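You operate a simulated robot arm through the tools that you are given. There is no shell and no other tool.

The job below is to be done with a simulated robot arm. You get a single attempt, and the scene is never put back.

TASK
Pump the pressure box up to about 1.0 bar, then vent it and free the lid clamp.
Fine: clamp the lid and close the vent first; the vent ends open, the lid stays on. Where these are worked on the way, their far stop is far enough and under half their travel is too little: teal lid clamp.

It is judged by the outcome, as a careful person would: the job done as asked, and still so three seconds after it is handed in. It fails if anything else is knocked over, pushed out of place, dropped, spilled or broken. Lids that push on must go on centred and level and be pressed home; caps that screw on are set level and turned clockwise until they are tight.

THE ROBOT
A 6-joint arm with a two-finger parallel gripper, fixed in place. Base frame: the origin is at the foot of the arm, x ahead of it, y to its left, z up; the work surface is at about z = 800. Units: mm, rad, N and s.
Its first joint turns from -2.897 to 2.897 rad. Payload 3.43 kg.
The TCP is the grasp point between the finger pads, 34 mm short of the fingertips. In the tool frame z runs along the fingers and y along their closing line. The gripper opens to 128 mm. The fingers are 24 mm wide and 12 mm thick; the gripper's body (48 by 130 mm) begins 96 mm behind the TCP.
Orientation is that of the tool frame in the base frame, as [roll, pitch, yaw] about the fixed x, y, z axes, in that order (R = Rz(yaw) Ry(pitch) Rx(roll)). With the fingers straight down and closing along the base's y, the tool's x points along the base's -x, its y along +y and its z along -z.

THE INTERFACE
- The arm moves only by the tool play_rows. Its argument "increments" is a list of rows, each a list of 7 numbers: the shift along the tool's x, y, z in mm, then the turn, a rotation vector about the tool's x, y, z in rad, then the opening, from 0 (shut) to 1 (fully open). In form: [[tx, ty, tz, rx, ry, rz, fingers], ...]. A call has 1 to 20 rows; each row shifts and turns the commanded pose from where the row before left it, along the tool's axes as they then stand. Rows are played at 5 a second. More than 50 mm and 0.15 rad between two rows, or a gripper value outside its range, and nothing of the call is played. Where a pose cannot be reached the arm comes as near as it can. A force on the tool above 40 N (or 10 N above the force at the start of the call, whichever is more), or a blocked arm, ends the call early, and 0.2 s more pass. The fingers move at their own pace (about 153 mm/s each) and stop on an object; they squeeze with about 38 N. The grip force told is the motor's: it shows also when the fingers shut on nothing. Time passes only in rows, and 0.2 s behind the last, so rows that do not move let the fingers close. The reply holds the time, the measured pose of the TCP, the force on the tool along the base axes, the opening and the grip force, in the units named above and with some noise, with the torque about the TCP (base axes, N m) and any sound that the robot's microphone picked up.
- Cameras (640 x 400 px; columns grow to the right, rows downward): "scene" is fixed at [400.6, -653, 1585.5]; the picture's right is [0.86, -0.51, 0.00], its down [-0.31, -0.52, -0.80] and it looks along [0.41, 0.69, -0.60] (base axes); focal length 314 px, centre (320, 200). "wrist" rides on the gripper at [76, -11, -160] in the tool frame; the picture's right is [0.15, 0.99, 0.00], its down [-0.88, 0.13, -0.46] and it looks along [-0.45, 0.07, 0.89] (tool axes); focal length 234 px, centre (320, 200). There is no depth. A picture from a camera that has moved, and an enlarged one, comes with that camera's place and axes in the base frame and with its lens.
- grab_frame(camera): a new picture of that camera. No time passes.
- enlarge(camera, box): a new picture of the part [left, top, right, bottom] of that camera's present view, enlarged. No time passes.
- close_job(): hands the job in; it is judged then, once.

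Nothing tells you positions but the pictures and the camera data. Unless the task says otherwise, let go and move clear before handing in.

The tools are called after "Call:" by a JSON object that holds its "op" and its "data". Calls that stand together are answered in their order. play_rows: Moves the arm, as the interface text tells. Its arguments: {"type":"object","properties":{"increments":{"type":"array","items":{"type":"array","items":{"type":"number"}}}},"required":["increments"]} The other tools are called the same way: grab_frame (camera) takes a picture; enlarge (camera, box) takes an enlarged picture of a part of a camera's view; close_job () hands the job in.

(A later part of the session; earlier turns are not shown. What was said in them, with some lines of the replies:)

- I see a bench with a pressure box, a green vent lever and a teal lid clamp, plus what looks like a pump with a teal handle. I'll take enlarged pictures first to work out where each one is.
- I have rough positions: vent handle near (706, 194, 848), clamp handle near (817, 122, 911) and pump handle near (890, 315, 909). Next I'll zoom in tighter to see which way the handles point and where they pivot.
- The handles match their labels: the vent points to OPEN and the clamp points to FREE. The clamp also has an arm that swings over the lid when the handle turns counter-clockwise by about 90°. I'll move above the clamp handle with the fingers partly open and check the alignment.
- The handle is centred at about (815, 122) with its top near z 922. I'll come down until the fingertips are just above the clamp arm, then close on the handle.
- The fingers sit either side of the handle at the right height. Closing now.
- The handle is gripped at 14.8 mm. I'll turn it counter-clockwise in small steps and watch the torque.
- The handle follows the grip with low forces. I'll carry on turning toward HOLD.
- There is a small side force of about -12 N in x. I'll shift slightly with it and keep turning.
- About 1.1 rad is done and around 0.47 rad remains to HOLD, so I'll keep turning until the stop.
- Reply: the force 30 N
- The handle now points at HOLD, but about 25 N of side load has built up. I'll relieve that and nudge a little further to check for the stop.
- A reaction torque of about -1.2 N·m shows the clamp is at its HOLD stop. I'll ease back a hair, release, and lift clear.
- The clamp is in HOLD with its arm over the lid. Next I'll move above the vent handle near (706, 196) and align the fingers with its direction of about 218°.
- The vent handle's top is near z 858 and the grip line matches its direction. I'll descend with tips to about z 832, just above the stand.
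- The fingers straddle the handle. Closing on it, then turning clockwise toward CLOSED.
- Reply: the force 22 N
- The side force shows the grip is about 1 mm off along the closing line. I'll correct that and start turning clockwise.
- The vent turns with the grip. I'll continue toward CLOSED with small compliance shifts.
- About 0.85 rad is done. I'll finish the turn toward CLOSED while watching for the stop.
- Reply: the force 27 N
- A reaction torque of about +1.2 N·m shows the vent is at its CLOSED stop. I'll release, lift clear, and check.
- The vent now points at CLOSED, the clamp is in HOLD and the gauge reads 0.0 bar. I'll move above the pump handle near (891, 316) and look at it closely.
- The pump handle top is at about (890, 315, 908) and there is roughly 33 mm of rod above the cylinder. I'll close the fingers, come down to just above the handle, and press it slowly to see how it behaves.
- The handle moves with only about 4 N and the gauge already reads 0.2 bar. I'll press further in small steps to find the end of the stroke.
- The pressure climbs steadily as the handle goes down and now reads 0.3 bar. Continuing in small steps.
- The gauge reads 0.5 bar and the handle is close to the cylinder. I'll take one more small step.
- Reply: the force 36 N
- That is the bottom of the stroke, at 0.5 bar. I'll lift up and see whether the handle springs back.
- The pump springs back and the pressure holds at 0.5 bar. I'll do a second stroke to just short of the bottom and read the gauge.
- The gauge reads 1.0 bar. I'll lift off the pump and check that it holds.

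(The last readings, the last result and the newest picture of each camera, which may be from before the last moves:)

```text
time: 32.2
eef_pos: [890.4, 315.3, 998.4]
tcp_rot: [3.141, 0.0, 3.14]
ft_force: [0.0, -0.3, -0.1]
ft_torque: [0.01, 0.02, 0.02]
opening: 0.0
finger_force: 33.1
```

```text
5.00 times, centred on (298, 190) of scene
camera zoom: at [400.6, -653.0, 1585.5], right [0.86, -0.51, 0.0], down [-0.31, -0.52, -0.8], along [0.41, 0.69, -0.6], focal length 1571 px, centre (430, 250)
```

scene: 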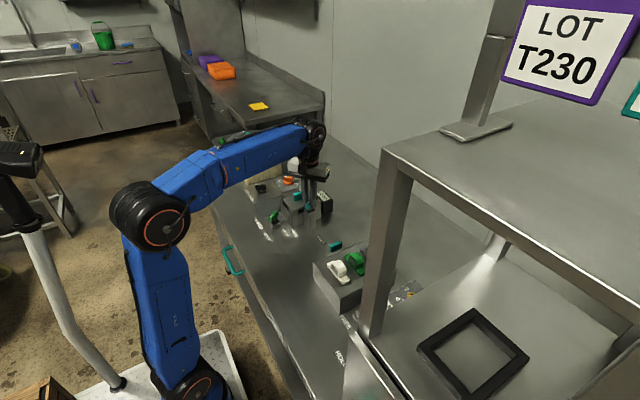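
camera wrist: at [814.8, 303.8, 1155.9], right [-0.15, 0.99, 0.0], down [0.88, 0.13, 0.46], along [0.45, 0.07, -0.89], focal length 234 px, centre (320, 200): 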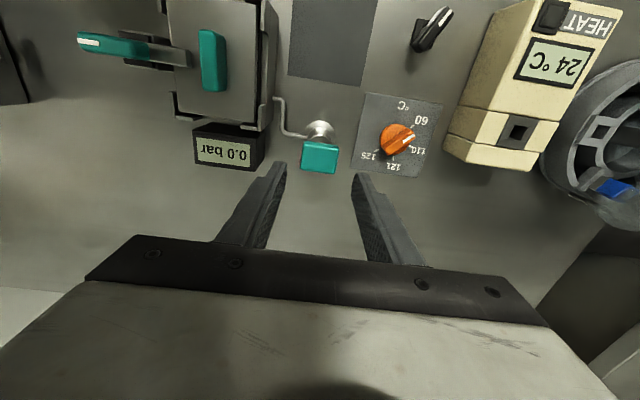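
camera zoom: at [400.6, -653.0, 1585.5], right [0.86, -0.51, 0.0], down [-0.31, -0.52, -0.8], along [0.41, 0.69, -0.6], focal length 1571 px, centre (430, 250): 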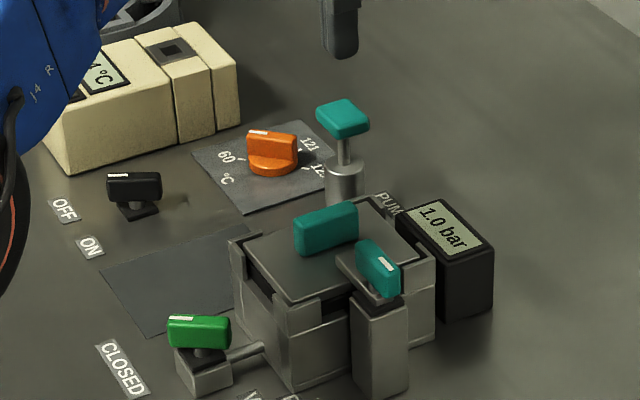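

The pressure holds at 1.0 bar. I'll return above the vent handle, aligned as I left it.

Call:
{"op": "play_rows", "data": {"increments": [[37, -24, 0, 0, 0, 0, 0.35], [37, -24, 0, 0, 0, 0, 0.35], [37, -24, 0, 0, 0, 0, 0.35], [37, -24, 0, 0, 0, 0, 0.35], [37, -24, 0, 0, 0, 0, 0.35], [0, 0, 10, 0, 0, 0.126, 0.35], [0, 0, 10, 0, 0, 0.126, 0.35], [0, 0, 10, 0, 0, 0.126, 0.35], [0, 0, 10, 0, 0, 0.126, 0.35], [0, 0, 10, 0, 0, 0.126, 0.35], [0, 0, 0, 0, 0, 0, 0.35]]}}

Call:
{"op": "enlarge", "data": {"camera": "wrist", "box": [240, 100, 400, 220]}}

Call:
{"op": "enlarge", "data": {"camera": "scene", "box": [258, 150, 338, 230]}}

```text
time: 34.6
eef_pos: [704.9, 196.0, 948.7]
tcp_rot: [3.141, -0.001, 2.51]
ft_force: [0.8, -0.4, -0.4]
ft_torque: [0.02, 0.02, -0.01]
opening: 44.9
finger_force: 0.1
```

```text
3.33 times, centred on (320, 160) of wrist
camera zoom: at [637.8, 230.8, 1108.7], right [0.47, 0.89, 0.0], down [0.79, -0.41, 0.46], along [0.4, -0.21, -0.89], focal length 781 px, centre (320, 333)
```

zoom: 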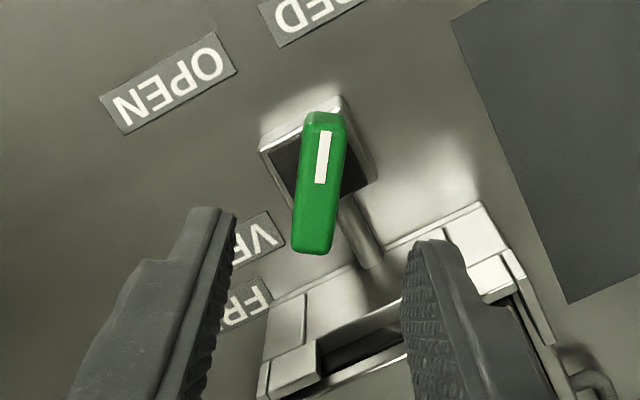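

```text
5.00 times, centred on (298, 190) of scene
camera zoom: at [400.6, -653.0, 1585.5], right [0.86, -0.51, 0.0], down [-0.31, -0.52, -0.8], along [0.41, 0.69, -0.6], focal length 1571 px, centre (430, 250)
```

zoom: 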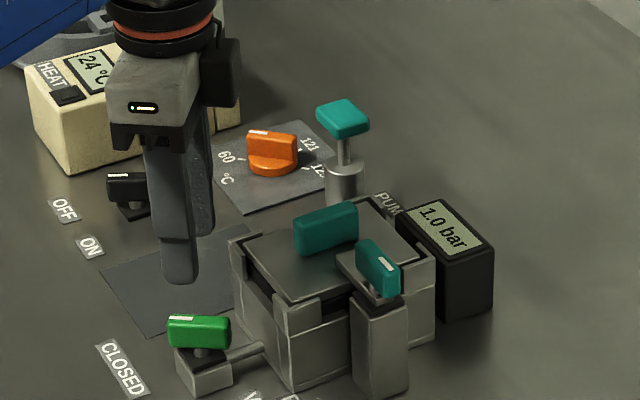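

The gauge still reads 1.0 bar and I'm aligned over the vent. I'll descend, grip, and turn it back counter-clockwise to OPEN.

Call:
{"op": "play_rows", "data": {"increments": [[0, 0, 17, 0, 0, -0.04, 0.35], [0, 0, 17, 0, 0, 0, 0.35], [0, 0, 17, 0, 0, 0, 0.35], [0, 0, 16, 0, 0, 0, 0.35], [0, 0, 15.5, 0, 0, 0, 0.35], [0, 0, 0, 0, 0, 0, 0.35]]}}

Call:
{"op": "enlarge", "data": {"camera": "wrist", "box": [240, 110, 400, 230]}}

```text
time: 36.0
eef_pos: [706.1, 195.3, 865.7]
tcp_rot: [3.141, -0.001, 2.552]
ft_force: [-0.5, -0.1, 0.6]
ft_torque: [0.01, -0.03, -0.02]
opening: 45.0
finger_force: 0.0
```

```text
3.33 times, centred on (320, 170) of wrist
camera zoom: at [636.7, 228.1, 1026.0], right [0.43, 0.9, 0.0], down [0.8, -0.38, 0.46], along [0.41, -0.2, -0.89], focal length 781 px, centre (320, 300)
```

zoom: 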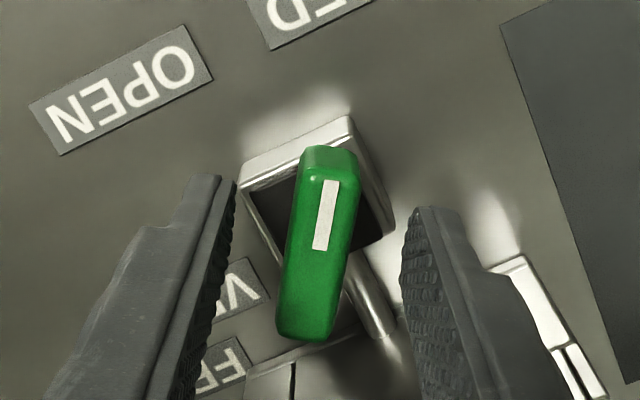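

Call:
{"op": "play_rows", "data": {"increments": [[0, 0, 0, 0, 0, 0, 0.15], [0, 0, 0, 0, 0, 0, 0.0], [0, 0, 0, 0, 0, 0, 0.0], [0, 0, 0, 0, 0, 0, 0.0]]}}

```text
time: 37.0
eef_pos: [704.4, 195.7, 867.1]
tcp_rot: [3.14, 0.001, 2.553]
ft_force: [-9.5, -14.5, -6.4]
ft_torque: [-0.58, -0.46, 0.02]
opening: 14.9
finger_force: 44.8
```

Gripped with a small side load of about -17 N along the closing line. I'll shift by 0.8 mm and begin turning counter-clockwise.

Call:
{"op": "play_rows", "data": {"increments": [[0, -0.8, 0, 0, 0, 0, 0.0], [0, 0, 0, 0, 0, -0.1, 0.0], [0, 0, 0, 0, 0, -0.1, 0.0], [0, 0, 0, 0, 0, -0.1, 0.0], [0, 0, 0, 0, 0, -0.1, 0.0], [0, 0, 0, 0, 0, 0, 0.0]]}}

Call:
{"op": "enlarge", "data": {"camera": "scene", "box": [258, 150, 338, 230]}}

```text
time: 38.4
eef_pos: [706.5, 194.9, 866.1]
tcp_rot: [-3.141, 0.0, 2.952]
ft_force: [-0.8, -4.2, -10.0]
ft_torque: [0.01, 0.82, 0.01]
opening: 14.9
finger_force: 44.6
```

```text
5.00 times, centred on (298, 190) of scene
camera zoom: at [400.6, -653.0, 1585.5], right [0.86, -0.51, 0.0], down [-0.31, -0.52, -0.8], along [0.41, 0.69, -0.6], focal length 1571 px, centre (430, 250)
```

zoom: 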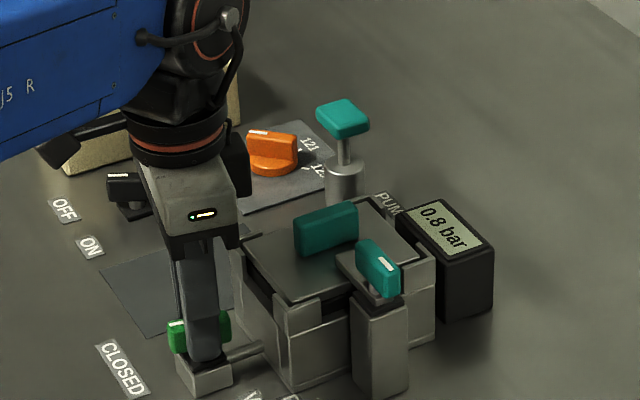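

The pressure has started to drop and reads 0.8 bar. I'll keep turning toward the OPEN stop.

Call:
{"op": "play_rows", "data": {"increments": [[0, 0, 0, 0, 0, -0.1, 0.0], [0, 0, 0, 0, 0, -0.1, 0.0], [0, 0, 0, 0, 0, -0.1, 0.0], [0, 0, 0, 0, 0, -0.1, 0.0], [0, 0, 0, 0, 0, 0, 0.0]]}}

Call:
{"op": "enlarge", "data": {"camera": "wrist", "box": [240, 110, 400, 230]}}

```text
time: 39.6
eef_pos: [705.1, 195.8, 865.5]
tcp_rot: [3.14, -0.001, -2.93]
ft_force: [-3.0, -7.0, -18.8]
ft_torque: [0.09, -1.0, 0.02]
opening: 14.7
finger_force: 44.9
```

```text
3.33 times, centred on (320, 170) of wrist
camera zoom: at [634.0, 167.8, 1026.2], right [-0.35, 0.94, 0.0], down [0.83, 0.31, 0.46], along [0.43, 0.16, -0.89], focal length 781 px, centre (320, 300)
```

zoom: 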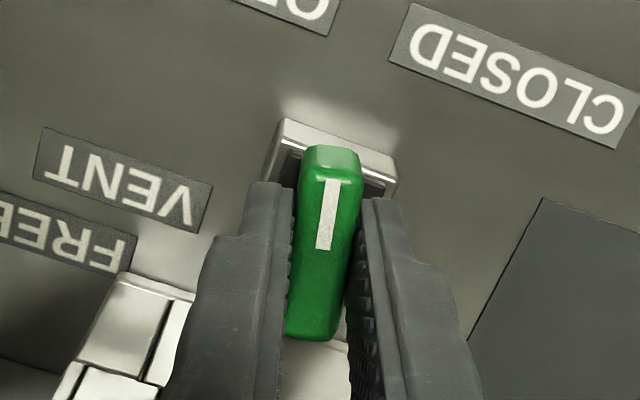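

About 0.43 rad remains to OPEN. I'll ease the vertical load slightly and finish the turn.

Call:
{"op": "play_rows", "data": {"increments": [[0, 0, 0.7, 0, 0, -0.1, 0.0], [0, 0, 0, 0, 0, -0.1, 0.0], [0, 0, 0, 0, 0, -0.1, 0.0], [0, 0, 0, 0, 0, -0.1, 0.0], [0, 0, 0, 0, 0, -0.05, 0.0], [0, 0, 0, 0, 0, 0, 0.0]]}}

Call:
{"op": "enlarge", "data": {"camera": "wrist", "box": [240, 110, 400, 230]}}

Call:
{"op": "enlarge", "data": {"camera": "scene", "box": [258, 150, 338, 230]}}

```text
time: 41.0
eef_pos: [705.0, 195.6, 866.3]
tcp_rot: [-3.141, 0.002, -2.482]
ft_force: [1.8, -1.5, 7.3]
ft_torque: [0.11, -0.12, -1.25]
opening: 15.6
finger_force: 45.6
```

```text
3.33 times, centred on (320, 170) of wrist
camera zoom: at [652.5, 139.2, 1026.0], right [-0.72, 0.69, 0.0], down [0.61, 0.64, 0.46], along [0.32, 0.33, -0.89], focal length 781 px, centre (320, 300)
```

zoom: 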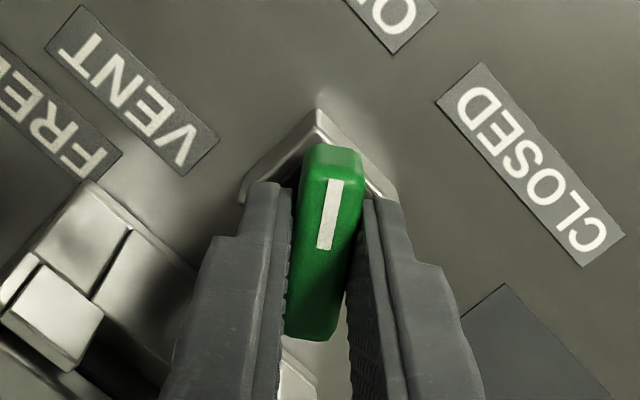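

```text
5.00 times, centred on (298, 190) of scene
camera zoom: at [400.6, -653.0, 1585.5], right [0.86, -0.51, 0.0], down [-0.31, -0.52, -0.8], along [0.41, 0.69, -0.6], focal length 1571 px, centre (430, 250)
```

zoom: 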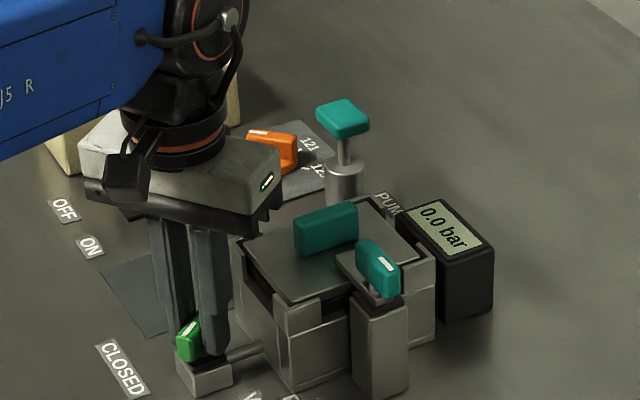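

The vent is at its OPEN stop with a reaction torque of -1.25 N·m, and the gauge reads 0.0 bar. I'll release and lift clear.

Call:
{"op": "play_rows", "data": {"increments": [[0, 0, 0, 0, 0, 0.03, 0.0], [0, 0, 0, 0, 0, 0, 0.3], [0, 0, 0, 0, 0, 0, 0.3], [0, 0, -20, 0, 0, 0, 0.3], [0, 0, -35, 0, 0, 0, 0.3], [0, 0, -45, 0, 0, 0, 0.3], [0, 0, -45, 0, 0, 0, 0.3], [0, 0, 0, 0, 0, 0, 0.3]]}}

Call:
{"op": "enlarge", "data": {"camera": "scene", "box": [238, 150, 338, 240]}}

```text
time: 42.8
eef_pos: [705.9, 195.2, 1011.1]
tcp_rot: [3.14, -0.001, -2.511]
ft_force: [-0.7, 0.2, 0.3]
ft_torque: [-0.03, -0.01, 0.0]
opening: 38.5
finger_force: 0.1
```

```text
4.44 times, centred on (288, 195) of scene
camera zoom: at [400.6, -653.0, 1585.5], right [0.86, -0.51, 0.0], down [-0.31, -0.52, -0.8], along [0.41, 0.69, -0.6], focal length 1396 px, centre (462, 222)
```

zoom: 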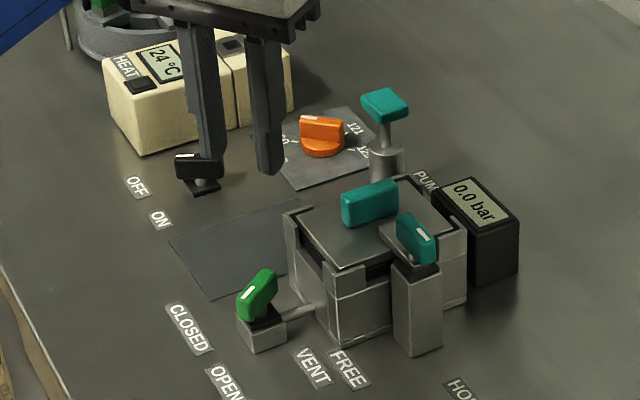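

The vent is open at 0.0 bar and the lid is still on. I'll move back above the clamp handle and line up with it pointing to HOLD.

Call:
{"op": "play_rows", "data": {"increments": [[-11.3, -30.9, 0, 0, 0, 0, 0.35], [-11.3, -30.9, 0, 0, 0, 0, 0.35], [-11.2, -30.8, 0, 0, 0, 0, 0.35], [-11.2, -30.8, 0, 0, 0, 0, 0.35], [0, 0, 5, 0, 0, -0.134, 0.35], [0, 0, 5, 0, 0, -0.134, 0.35], [0, 0, 5, 0, 0, -0.134, 0.35], [0, 0, 5, 0, 0, -0.134, 0.35], [0, 0, 5, 0, 0, -0.134, 0.35], [0, 0, 5, 0, 0, -0.134, 0.35], [0, 0, 5, 0, 0, -0.136, 0.35], [0, 0, 0, 0, 0, 0, 0.35]]}}

Call:
{"op": "enlarge", "data": {"camera": "wrist", "box": [240, 100, 400, 220]}}

```text
time: 45.4
eef_pos: [814.0, 120.9, 976.1]
tcp_rot: [-3.141, 0.0, -1.567]
ft_force: [0.8, 0.4, 0.0]
ft_torque: [-0.01, -0.01, -0.01]
opening: 44.7
finger_force: 0.1
```

```text
3.33 times, centred on (320, 160) of wrist
camera zoom: at [825.8, 45.2, 1135.4], right [-0.99, -0.15, 0.0], down [-0.13, 0.88, 0.46], along [-0.07, 0.45, -0.89], focal length 781 px, centre (320, 333)
```

zoom: 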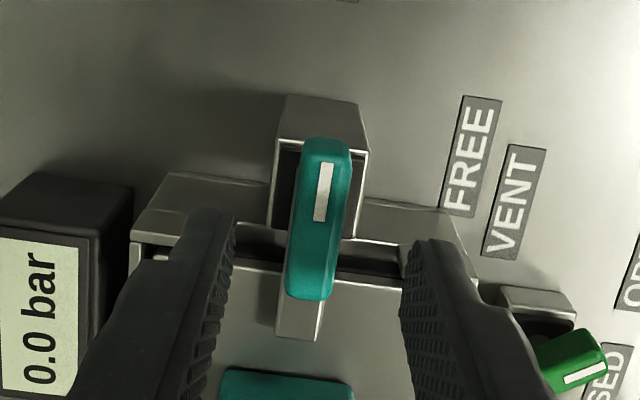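

The grip is aligned over the clamp handle. I'll descend to the same height as before and close on it.

Call:
{"op": "play_rows", "data": {"increments": [[0, 0, 16, 0, 0, 0, 0.35], [0, 0, 16, 0, 0, 0, 0.35], [0, 0, 14, 0, 0, 0, 0.35], [0, 0, 0, 0, 0, 0, 0.35], [0, 0, 0, 0, 0, 0, 0.15], [0, 0, 0, 0, 0, 0, 0.0], [0, 0, 0, 0, 0, 0, 0.0], [0, 0, 0, 0, 0, 0, 0.0]]}}

Call:
{"op": "enlarge", "data": {"camera": "wrist", "box": [240, 110, 400, 230]}}

```text
time: 47.2
eef_pos: [814.7, 122.5, 929.7]
tcp_rot: [3.141, -0.002, -1.571]
ft_force: [14.8, 1.1, 2.4]
ft_torque: [-0.03, -0.25, 0.01]
opening: 14.9
finger_force: 44.8
```

```text
3.33 times, centred on (320, 170) of wrist
camera zoom: at [826.5, 45.2, 1089.1], right [-0.99, -0.15, 0.0], down [-0.13, 0.88, 0.46], along [-0.07, 0.45, -0.89], focal length 781 px, centre (320, 300)
```

zoom: 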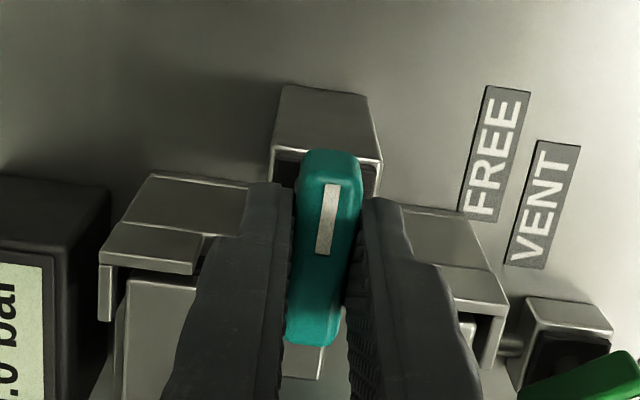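

The clamp handle is gripped. I'll relieve the small x load and turn it clockwise back toward FREE.

Call:
{"op": "play_rows", "data": {"increments": [[0, -0.7, 0, 0, 0, 0, 0.0], [0, 0, 0, 0, 0, 0.1, 0.0], [0, 0, 0, 0, 0, 0.1, 0.0], [0, 0, 0, 0, 0, 0.1, 0.0], [0, 0, 0, 0, 0, 0.1, 0.0], [0, 0, 0, 0, 0, 0, 0.0]]}}

```text
time: 48.6
eef_pos: [815.0, 120.8, 929.0]
tcp_rot: [-3.141, 0.001, -1.972]
ft_force: [2.2, -3.0, -9.8]
ft_torque: [0.91, -0.59, -0.02]
opening: 14.7
finger_force: 45.2
```

The clamp turns freely with low forces, so I'll continue.

Call:
{"op": "play_rows", "data": {"increments": [[0, 0, 0, 0, 0, 0.1, 0.0], [0, 0, 0, 0, 0, 0.1, 0.0], [0, 0, 0, 0, 0, 0.1, 0.0], [0, 0, 0, 0, 0, 0.1, 0.0], [0, 0, 0, 0, 0, 0.1, 0.0], [0, 0, 0, 0, 0, 0, 0.0]]}}

Call:
{"op": "enlarge", "data": {"camera": "wrist", "box": [240, 110, 400, 230]}}

```text
time: 50.0
eef_pos: [814.5, 121.6, 928.8]
tcp_rot: [3.141, -0.002, -2.473]
ft_force: [-8.6, -3.7, -18.7]
ft_torque: [0.36, -0.58, 0.03]
opening: 14.7
finger_force: 45.0
```

```text
3.33 times, centred on (320, 170) of wrist
camera zoom: at [762.8, 65.4, 1089.2], right [-0.73, 0.69, 0.0], down [0.61, 0.65, 0.46], along [0.31, 0.33, -0.89], focal length 781 px, centre (320, 300)
```

zoom: 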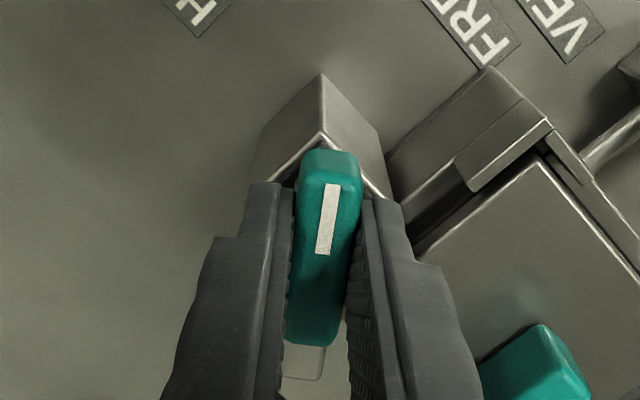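

More than halfway. I'll ease the loads slightly and continue to the FREE stop.

Call:
{"op": "play_rows", "data": {"increments": [[0.4, 0.1, 0.6, 0, 0, 0.1, 0.0], [0, 0, 0, 0, 0, 0.1, 0.0], [0, 0, 0, 0, 0, 0.1, 0.0], [0, 0, 0, 0, 0, 0.1, 0.0], [0, 0, 0, 0, 0, 0.1, 0.0], [0, 0, 0, 0, 0, 0.1, 0.0], [0, 0, 0, 0, 0, 0, 0.0]]}}

```text
time: 51.6
eef_pos: [814.9, 121.7, 929.3]
tcp_rot: [3.141, -0.001, -3.072]
ft_force: [-11.2, 6.0, -11.8]
ft_torque: [0.2, -0.83, 0.02]
opening: 15.0
finger_force: 44.9
```

Call:
{"op": "play_rows", "data": {"increments": [[0, 0, 0, 0, 0, 0.05, 0.0], [0, 0, 0, 0, 0, 0.05, 0.0], [0, 0, 0, 0, 0, 0.03, 0.0], [0, 0, 0, 0, 0, 0, 0.0]]}}

Call:
{"op": "enlarge", "data": {"camera": "wrist", "box": [240, 110, 400, 230]}}

```text
time: 52.6
eef_pos: [815.4, 120.5, 930.1]
tcp_rot: [3.141, 0.001, 3.082]
ft_force: [-3.8, 10.6, -5.9]
ft_torque: [0.17, 0.16, 1.33]
opening: 16.0
finger_force: 44.8
```

```text
3.33 times, centred on (320, 170) of wrist
camera zoom: at [738.7, 114.8, 1089.2], right [-0.09, 1.0, 0.0], down [0.89, 0.08, 0.46], along [0.45, 0.04, -0.89], focal length 781 px, centre (320, 300)
```

zoom: 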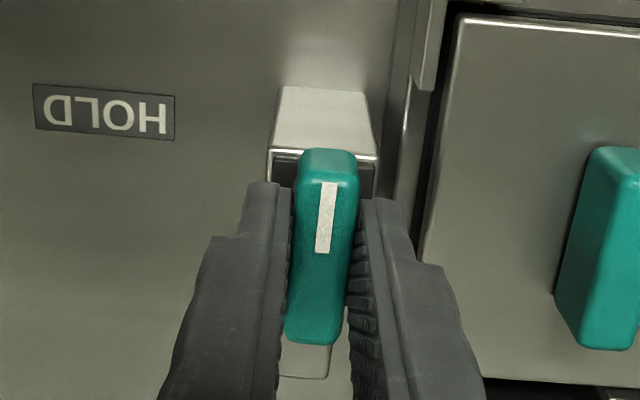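

The clamp is at its FREE stop with a reaction torque of +1.33 N·m. I'll ease back, release, lift well clear, and check everything.

Call:
{"op": "play_rows", "data": {"increments": [[0, 0, 0, 0, 0, -0.06, 0.0], [0, 0, 0, 0, 0, 0, 0.3], [0, 0, 0, 0, 0, 0, 0.3], [0, 0, -20, 0, 0, 0, 0.3], [0, 0, -35, 0, 0, 0, 0.3], [0, 0, -45, 0, 0, 0, 0.3], [0, 0, -45, 0, 0, 0, 0.3], [20, 20, -40, 0, 0, 0, 0.3], [0, 0, 0, 0, 0, 0, 0.3]]}}

Call:
{"op": "grab_frame", "data": {"camera": "wrist"}}

Call:
{"op": "enlarge", "data": {"camera": "scene", "box": [238, 150, 338, 240]}}

Call:
{"op": "grab_frame", "data": {"camera": "scene"}}

```text
time: 54.6
eef_pos: [794.2, 142.2, 1115.5]
tcp_rot: [-3.14, 0.0, -3.14]
ft_force: [0.3, -1.0, 0.5]
ft_torque: [0.0, 0.0, 0.0]
opening: 38.6
finger_force: 0.0
```

```text
taken
camera wrist: at [718.5, 129.1, 1275.1], right [-0.15, 0.99, 0.0], down [0.88, 0.13, 0.46], along [0.45, 0.07, -0.89], focal length 234 px, centre (320, 200)
```

wrist: 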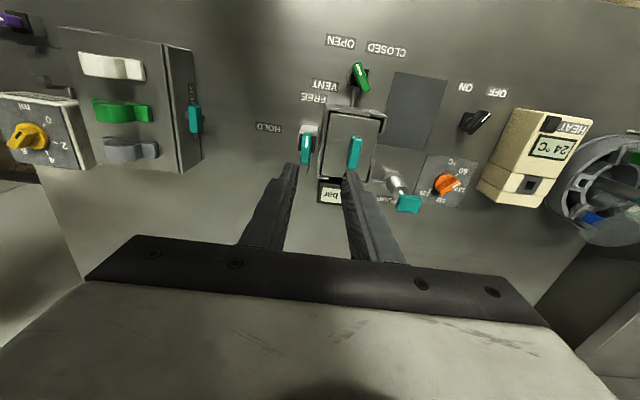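

```text
4.44 times, centred on (288, 195) of scene
camera zoom: at [400.6, -653.0, 1585.5], right [0.86, -0.51, 0.0], down [-0.31, -0.52, -0.8], along [0.41, 0.69, -0.6], focal length 1396 px, centre (462, 222)
```

zoom: 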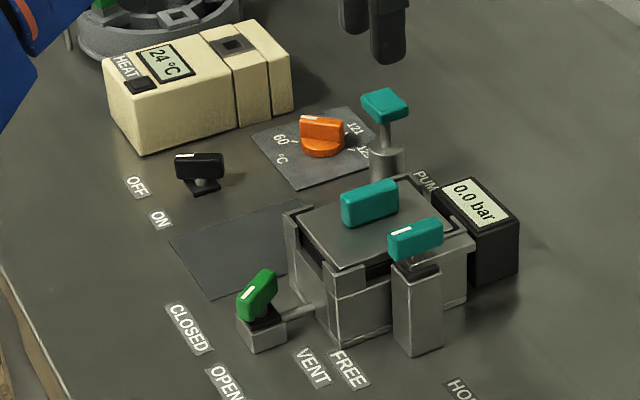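

```text
taken
```

scene: 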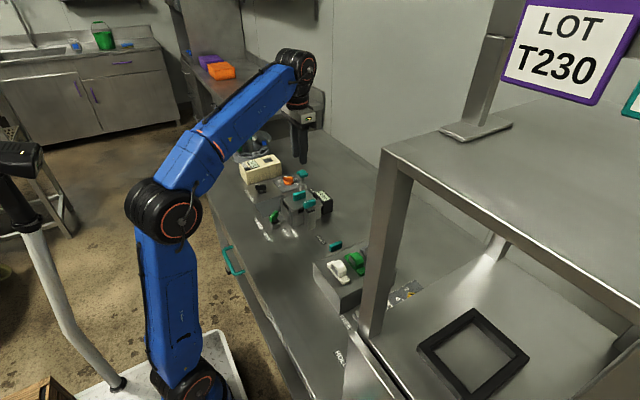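

The clamp points to FREE, the vent points to OPEN, the gauge reads 0.0 bar and the lid is still in place. The arm is clear and nothing else has moved, so I'm handing the job in.

Call:
{"op": "close_job", "data": {}}

```text
The job is handed in.
```

I pumped the box up to 1.0 bar on its gauge, then vented it and freed the lid clamp. The job is handed in.

- **Before pumping:** I turned the clamp to its HOLD stop and the vent to its CLOSED stop. I felt the turning resistance rise at both.
- **Pumping:** Two strokes took the gauge to 1.0 bar, and it still read that after I lifted off the pump.
- **After pumping:** I turned the vent to its OPEN stop, and the gauge fell to 0.0 bar. Then I turned the clamp back to its FREE stop.

In the last pictures the lid was still on, the vent was open, the arm was clear and nothing else looked disturbed.
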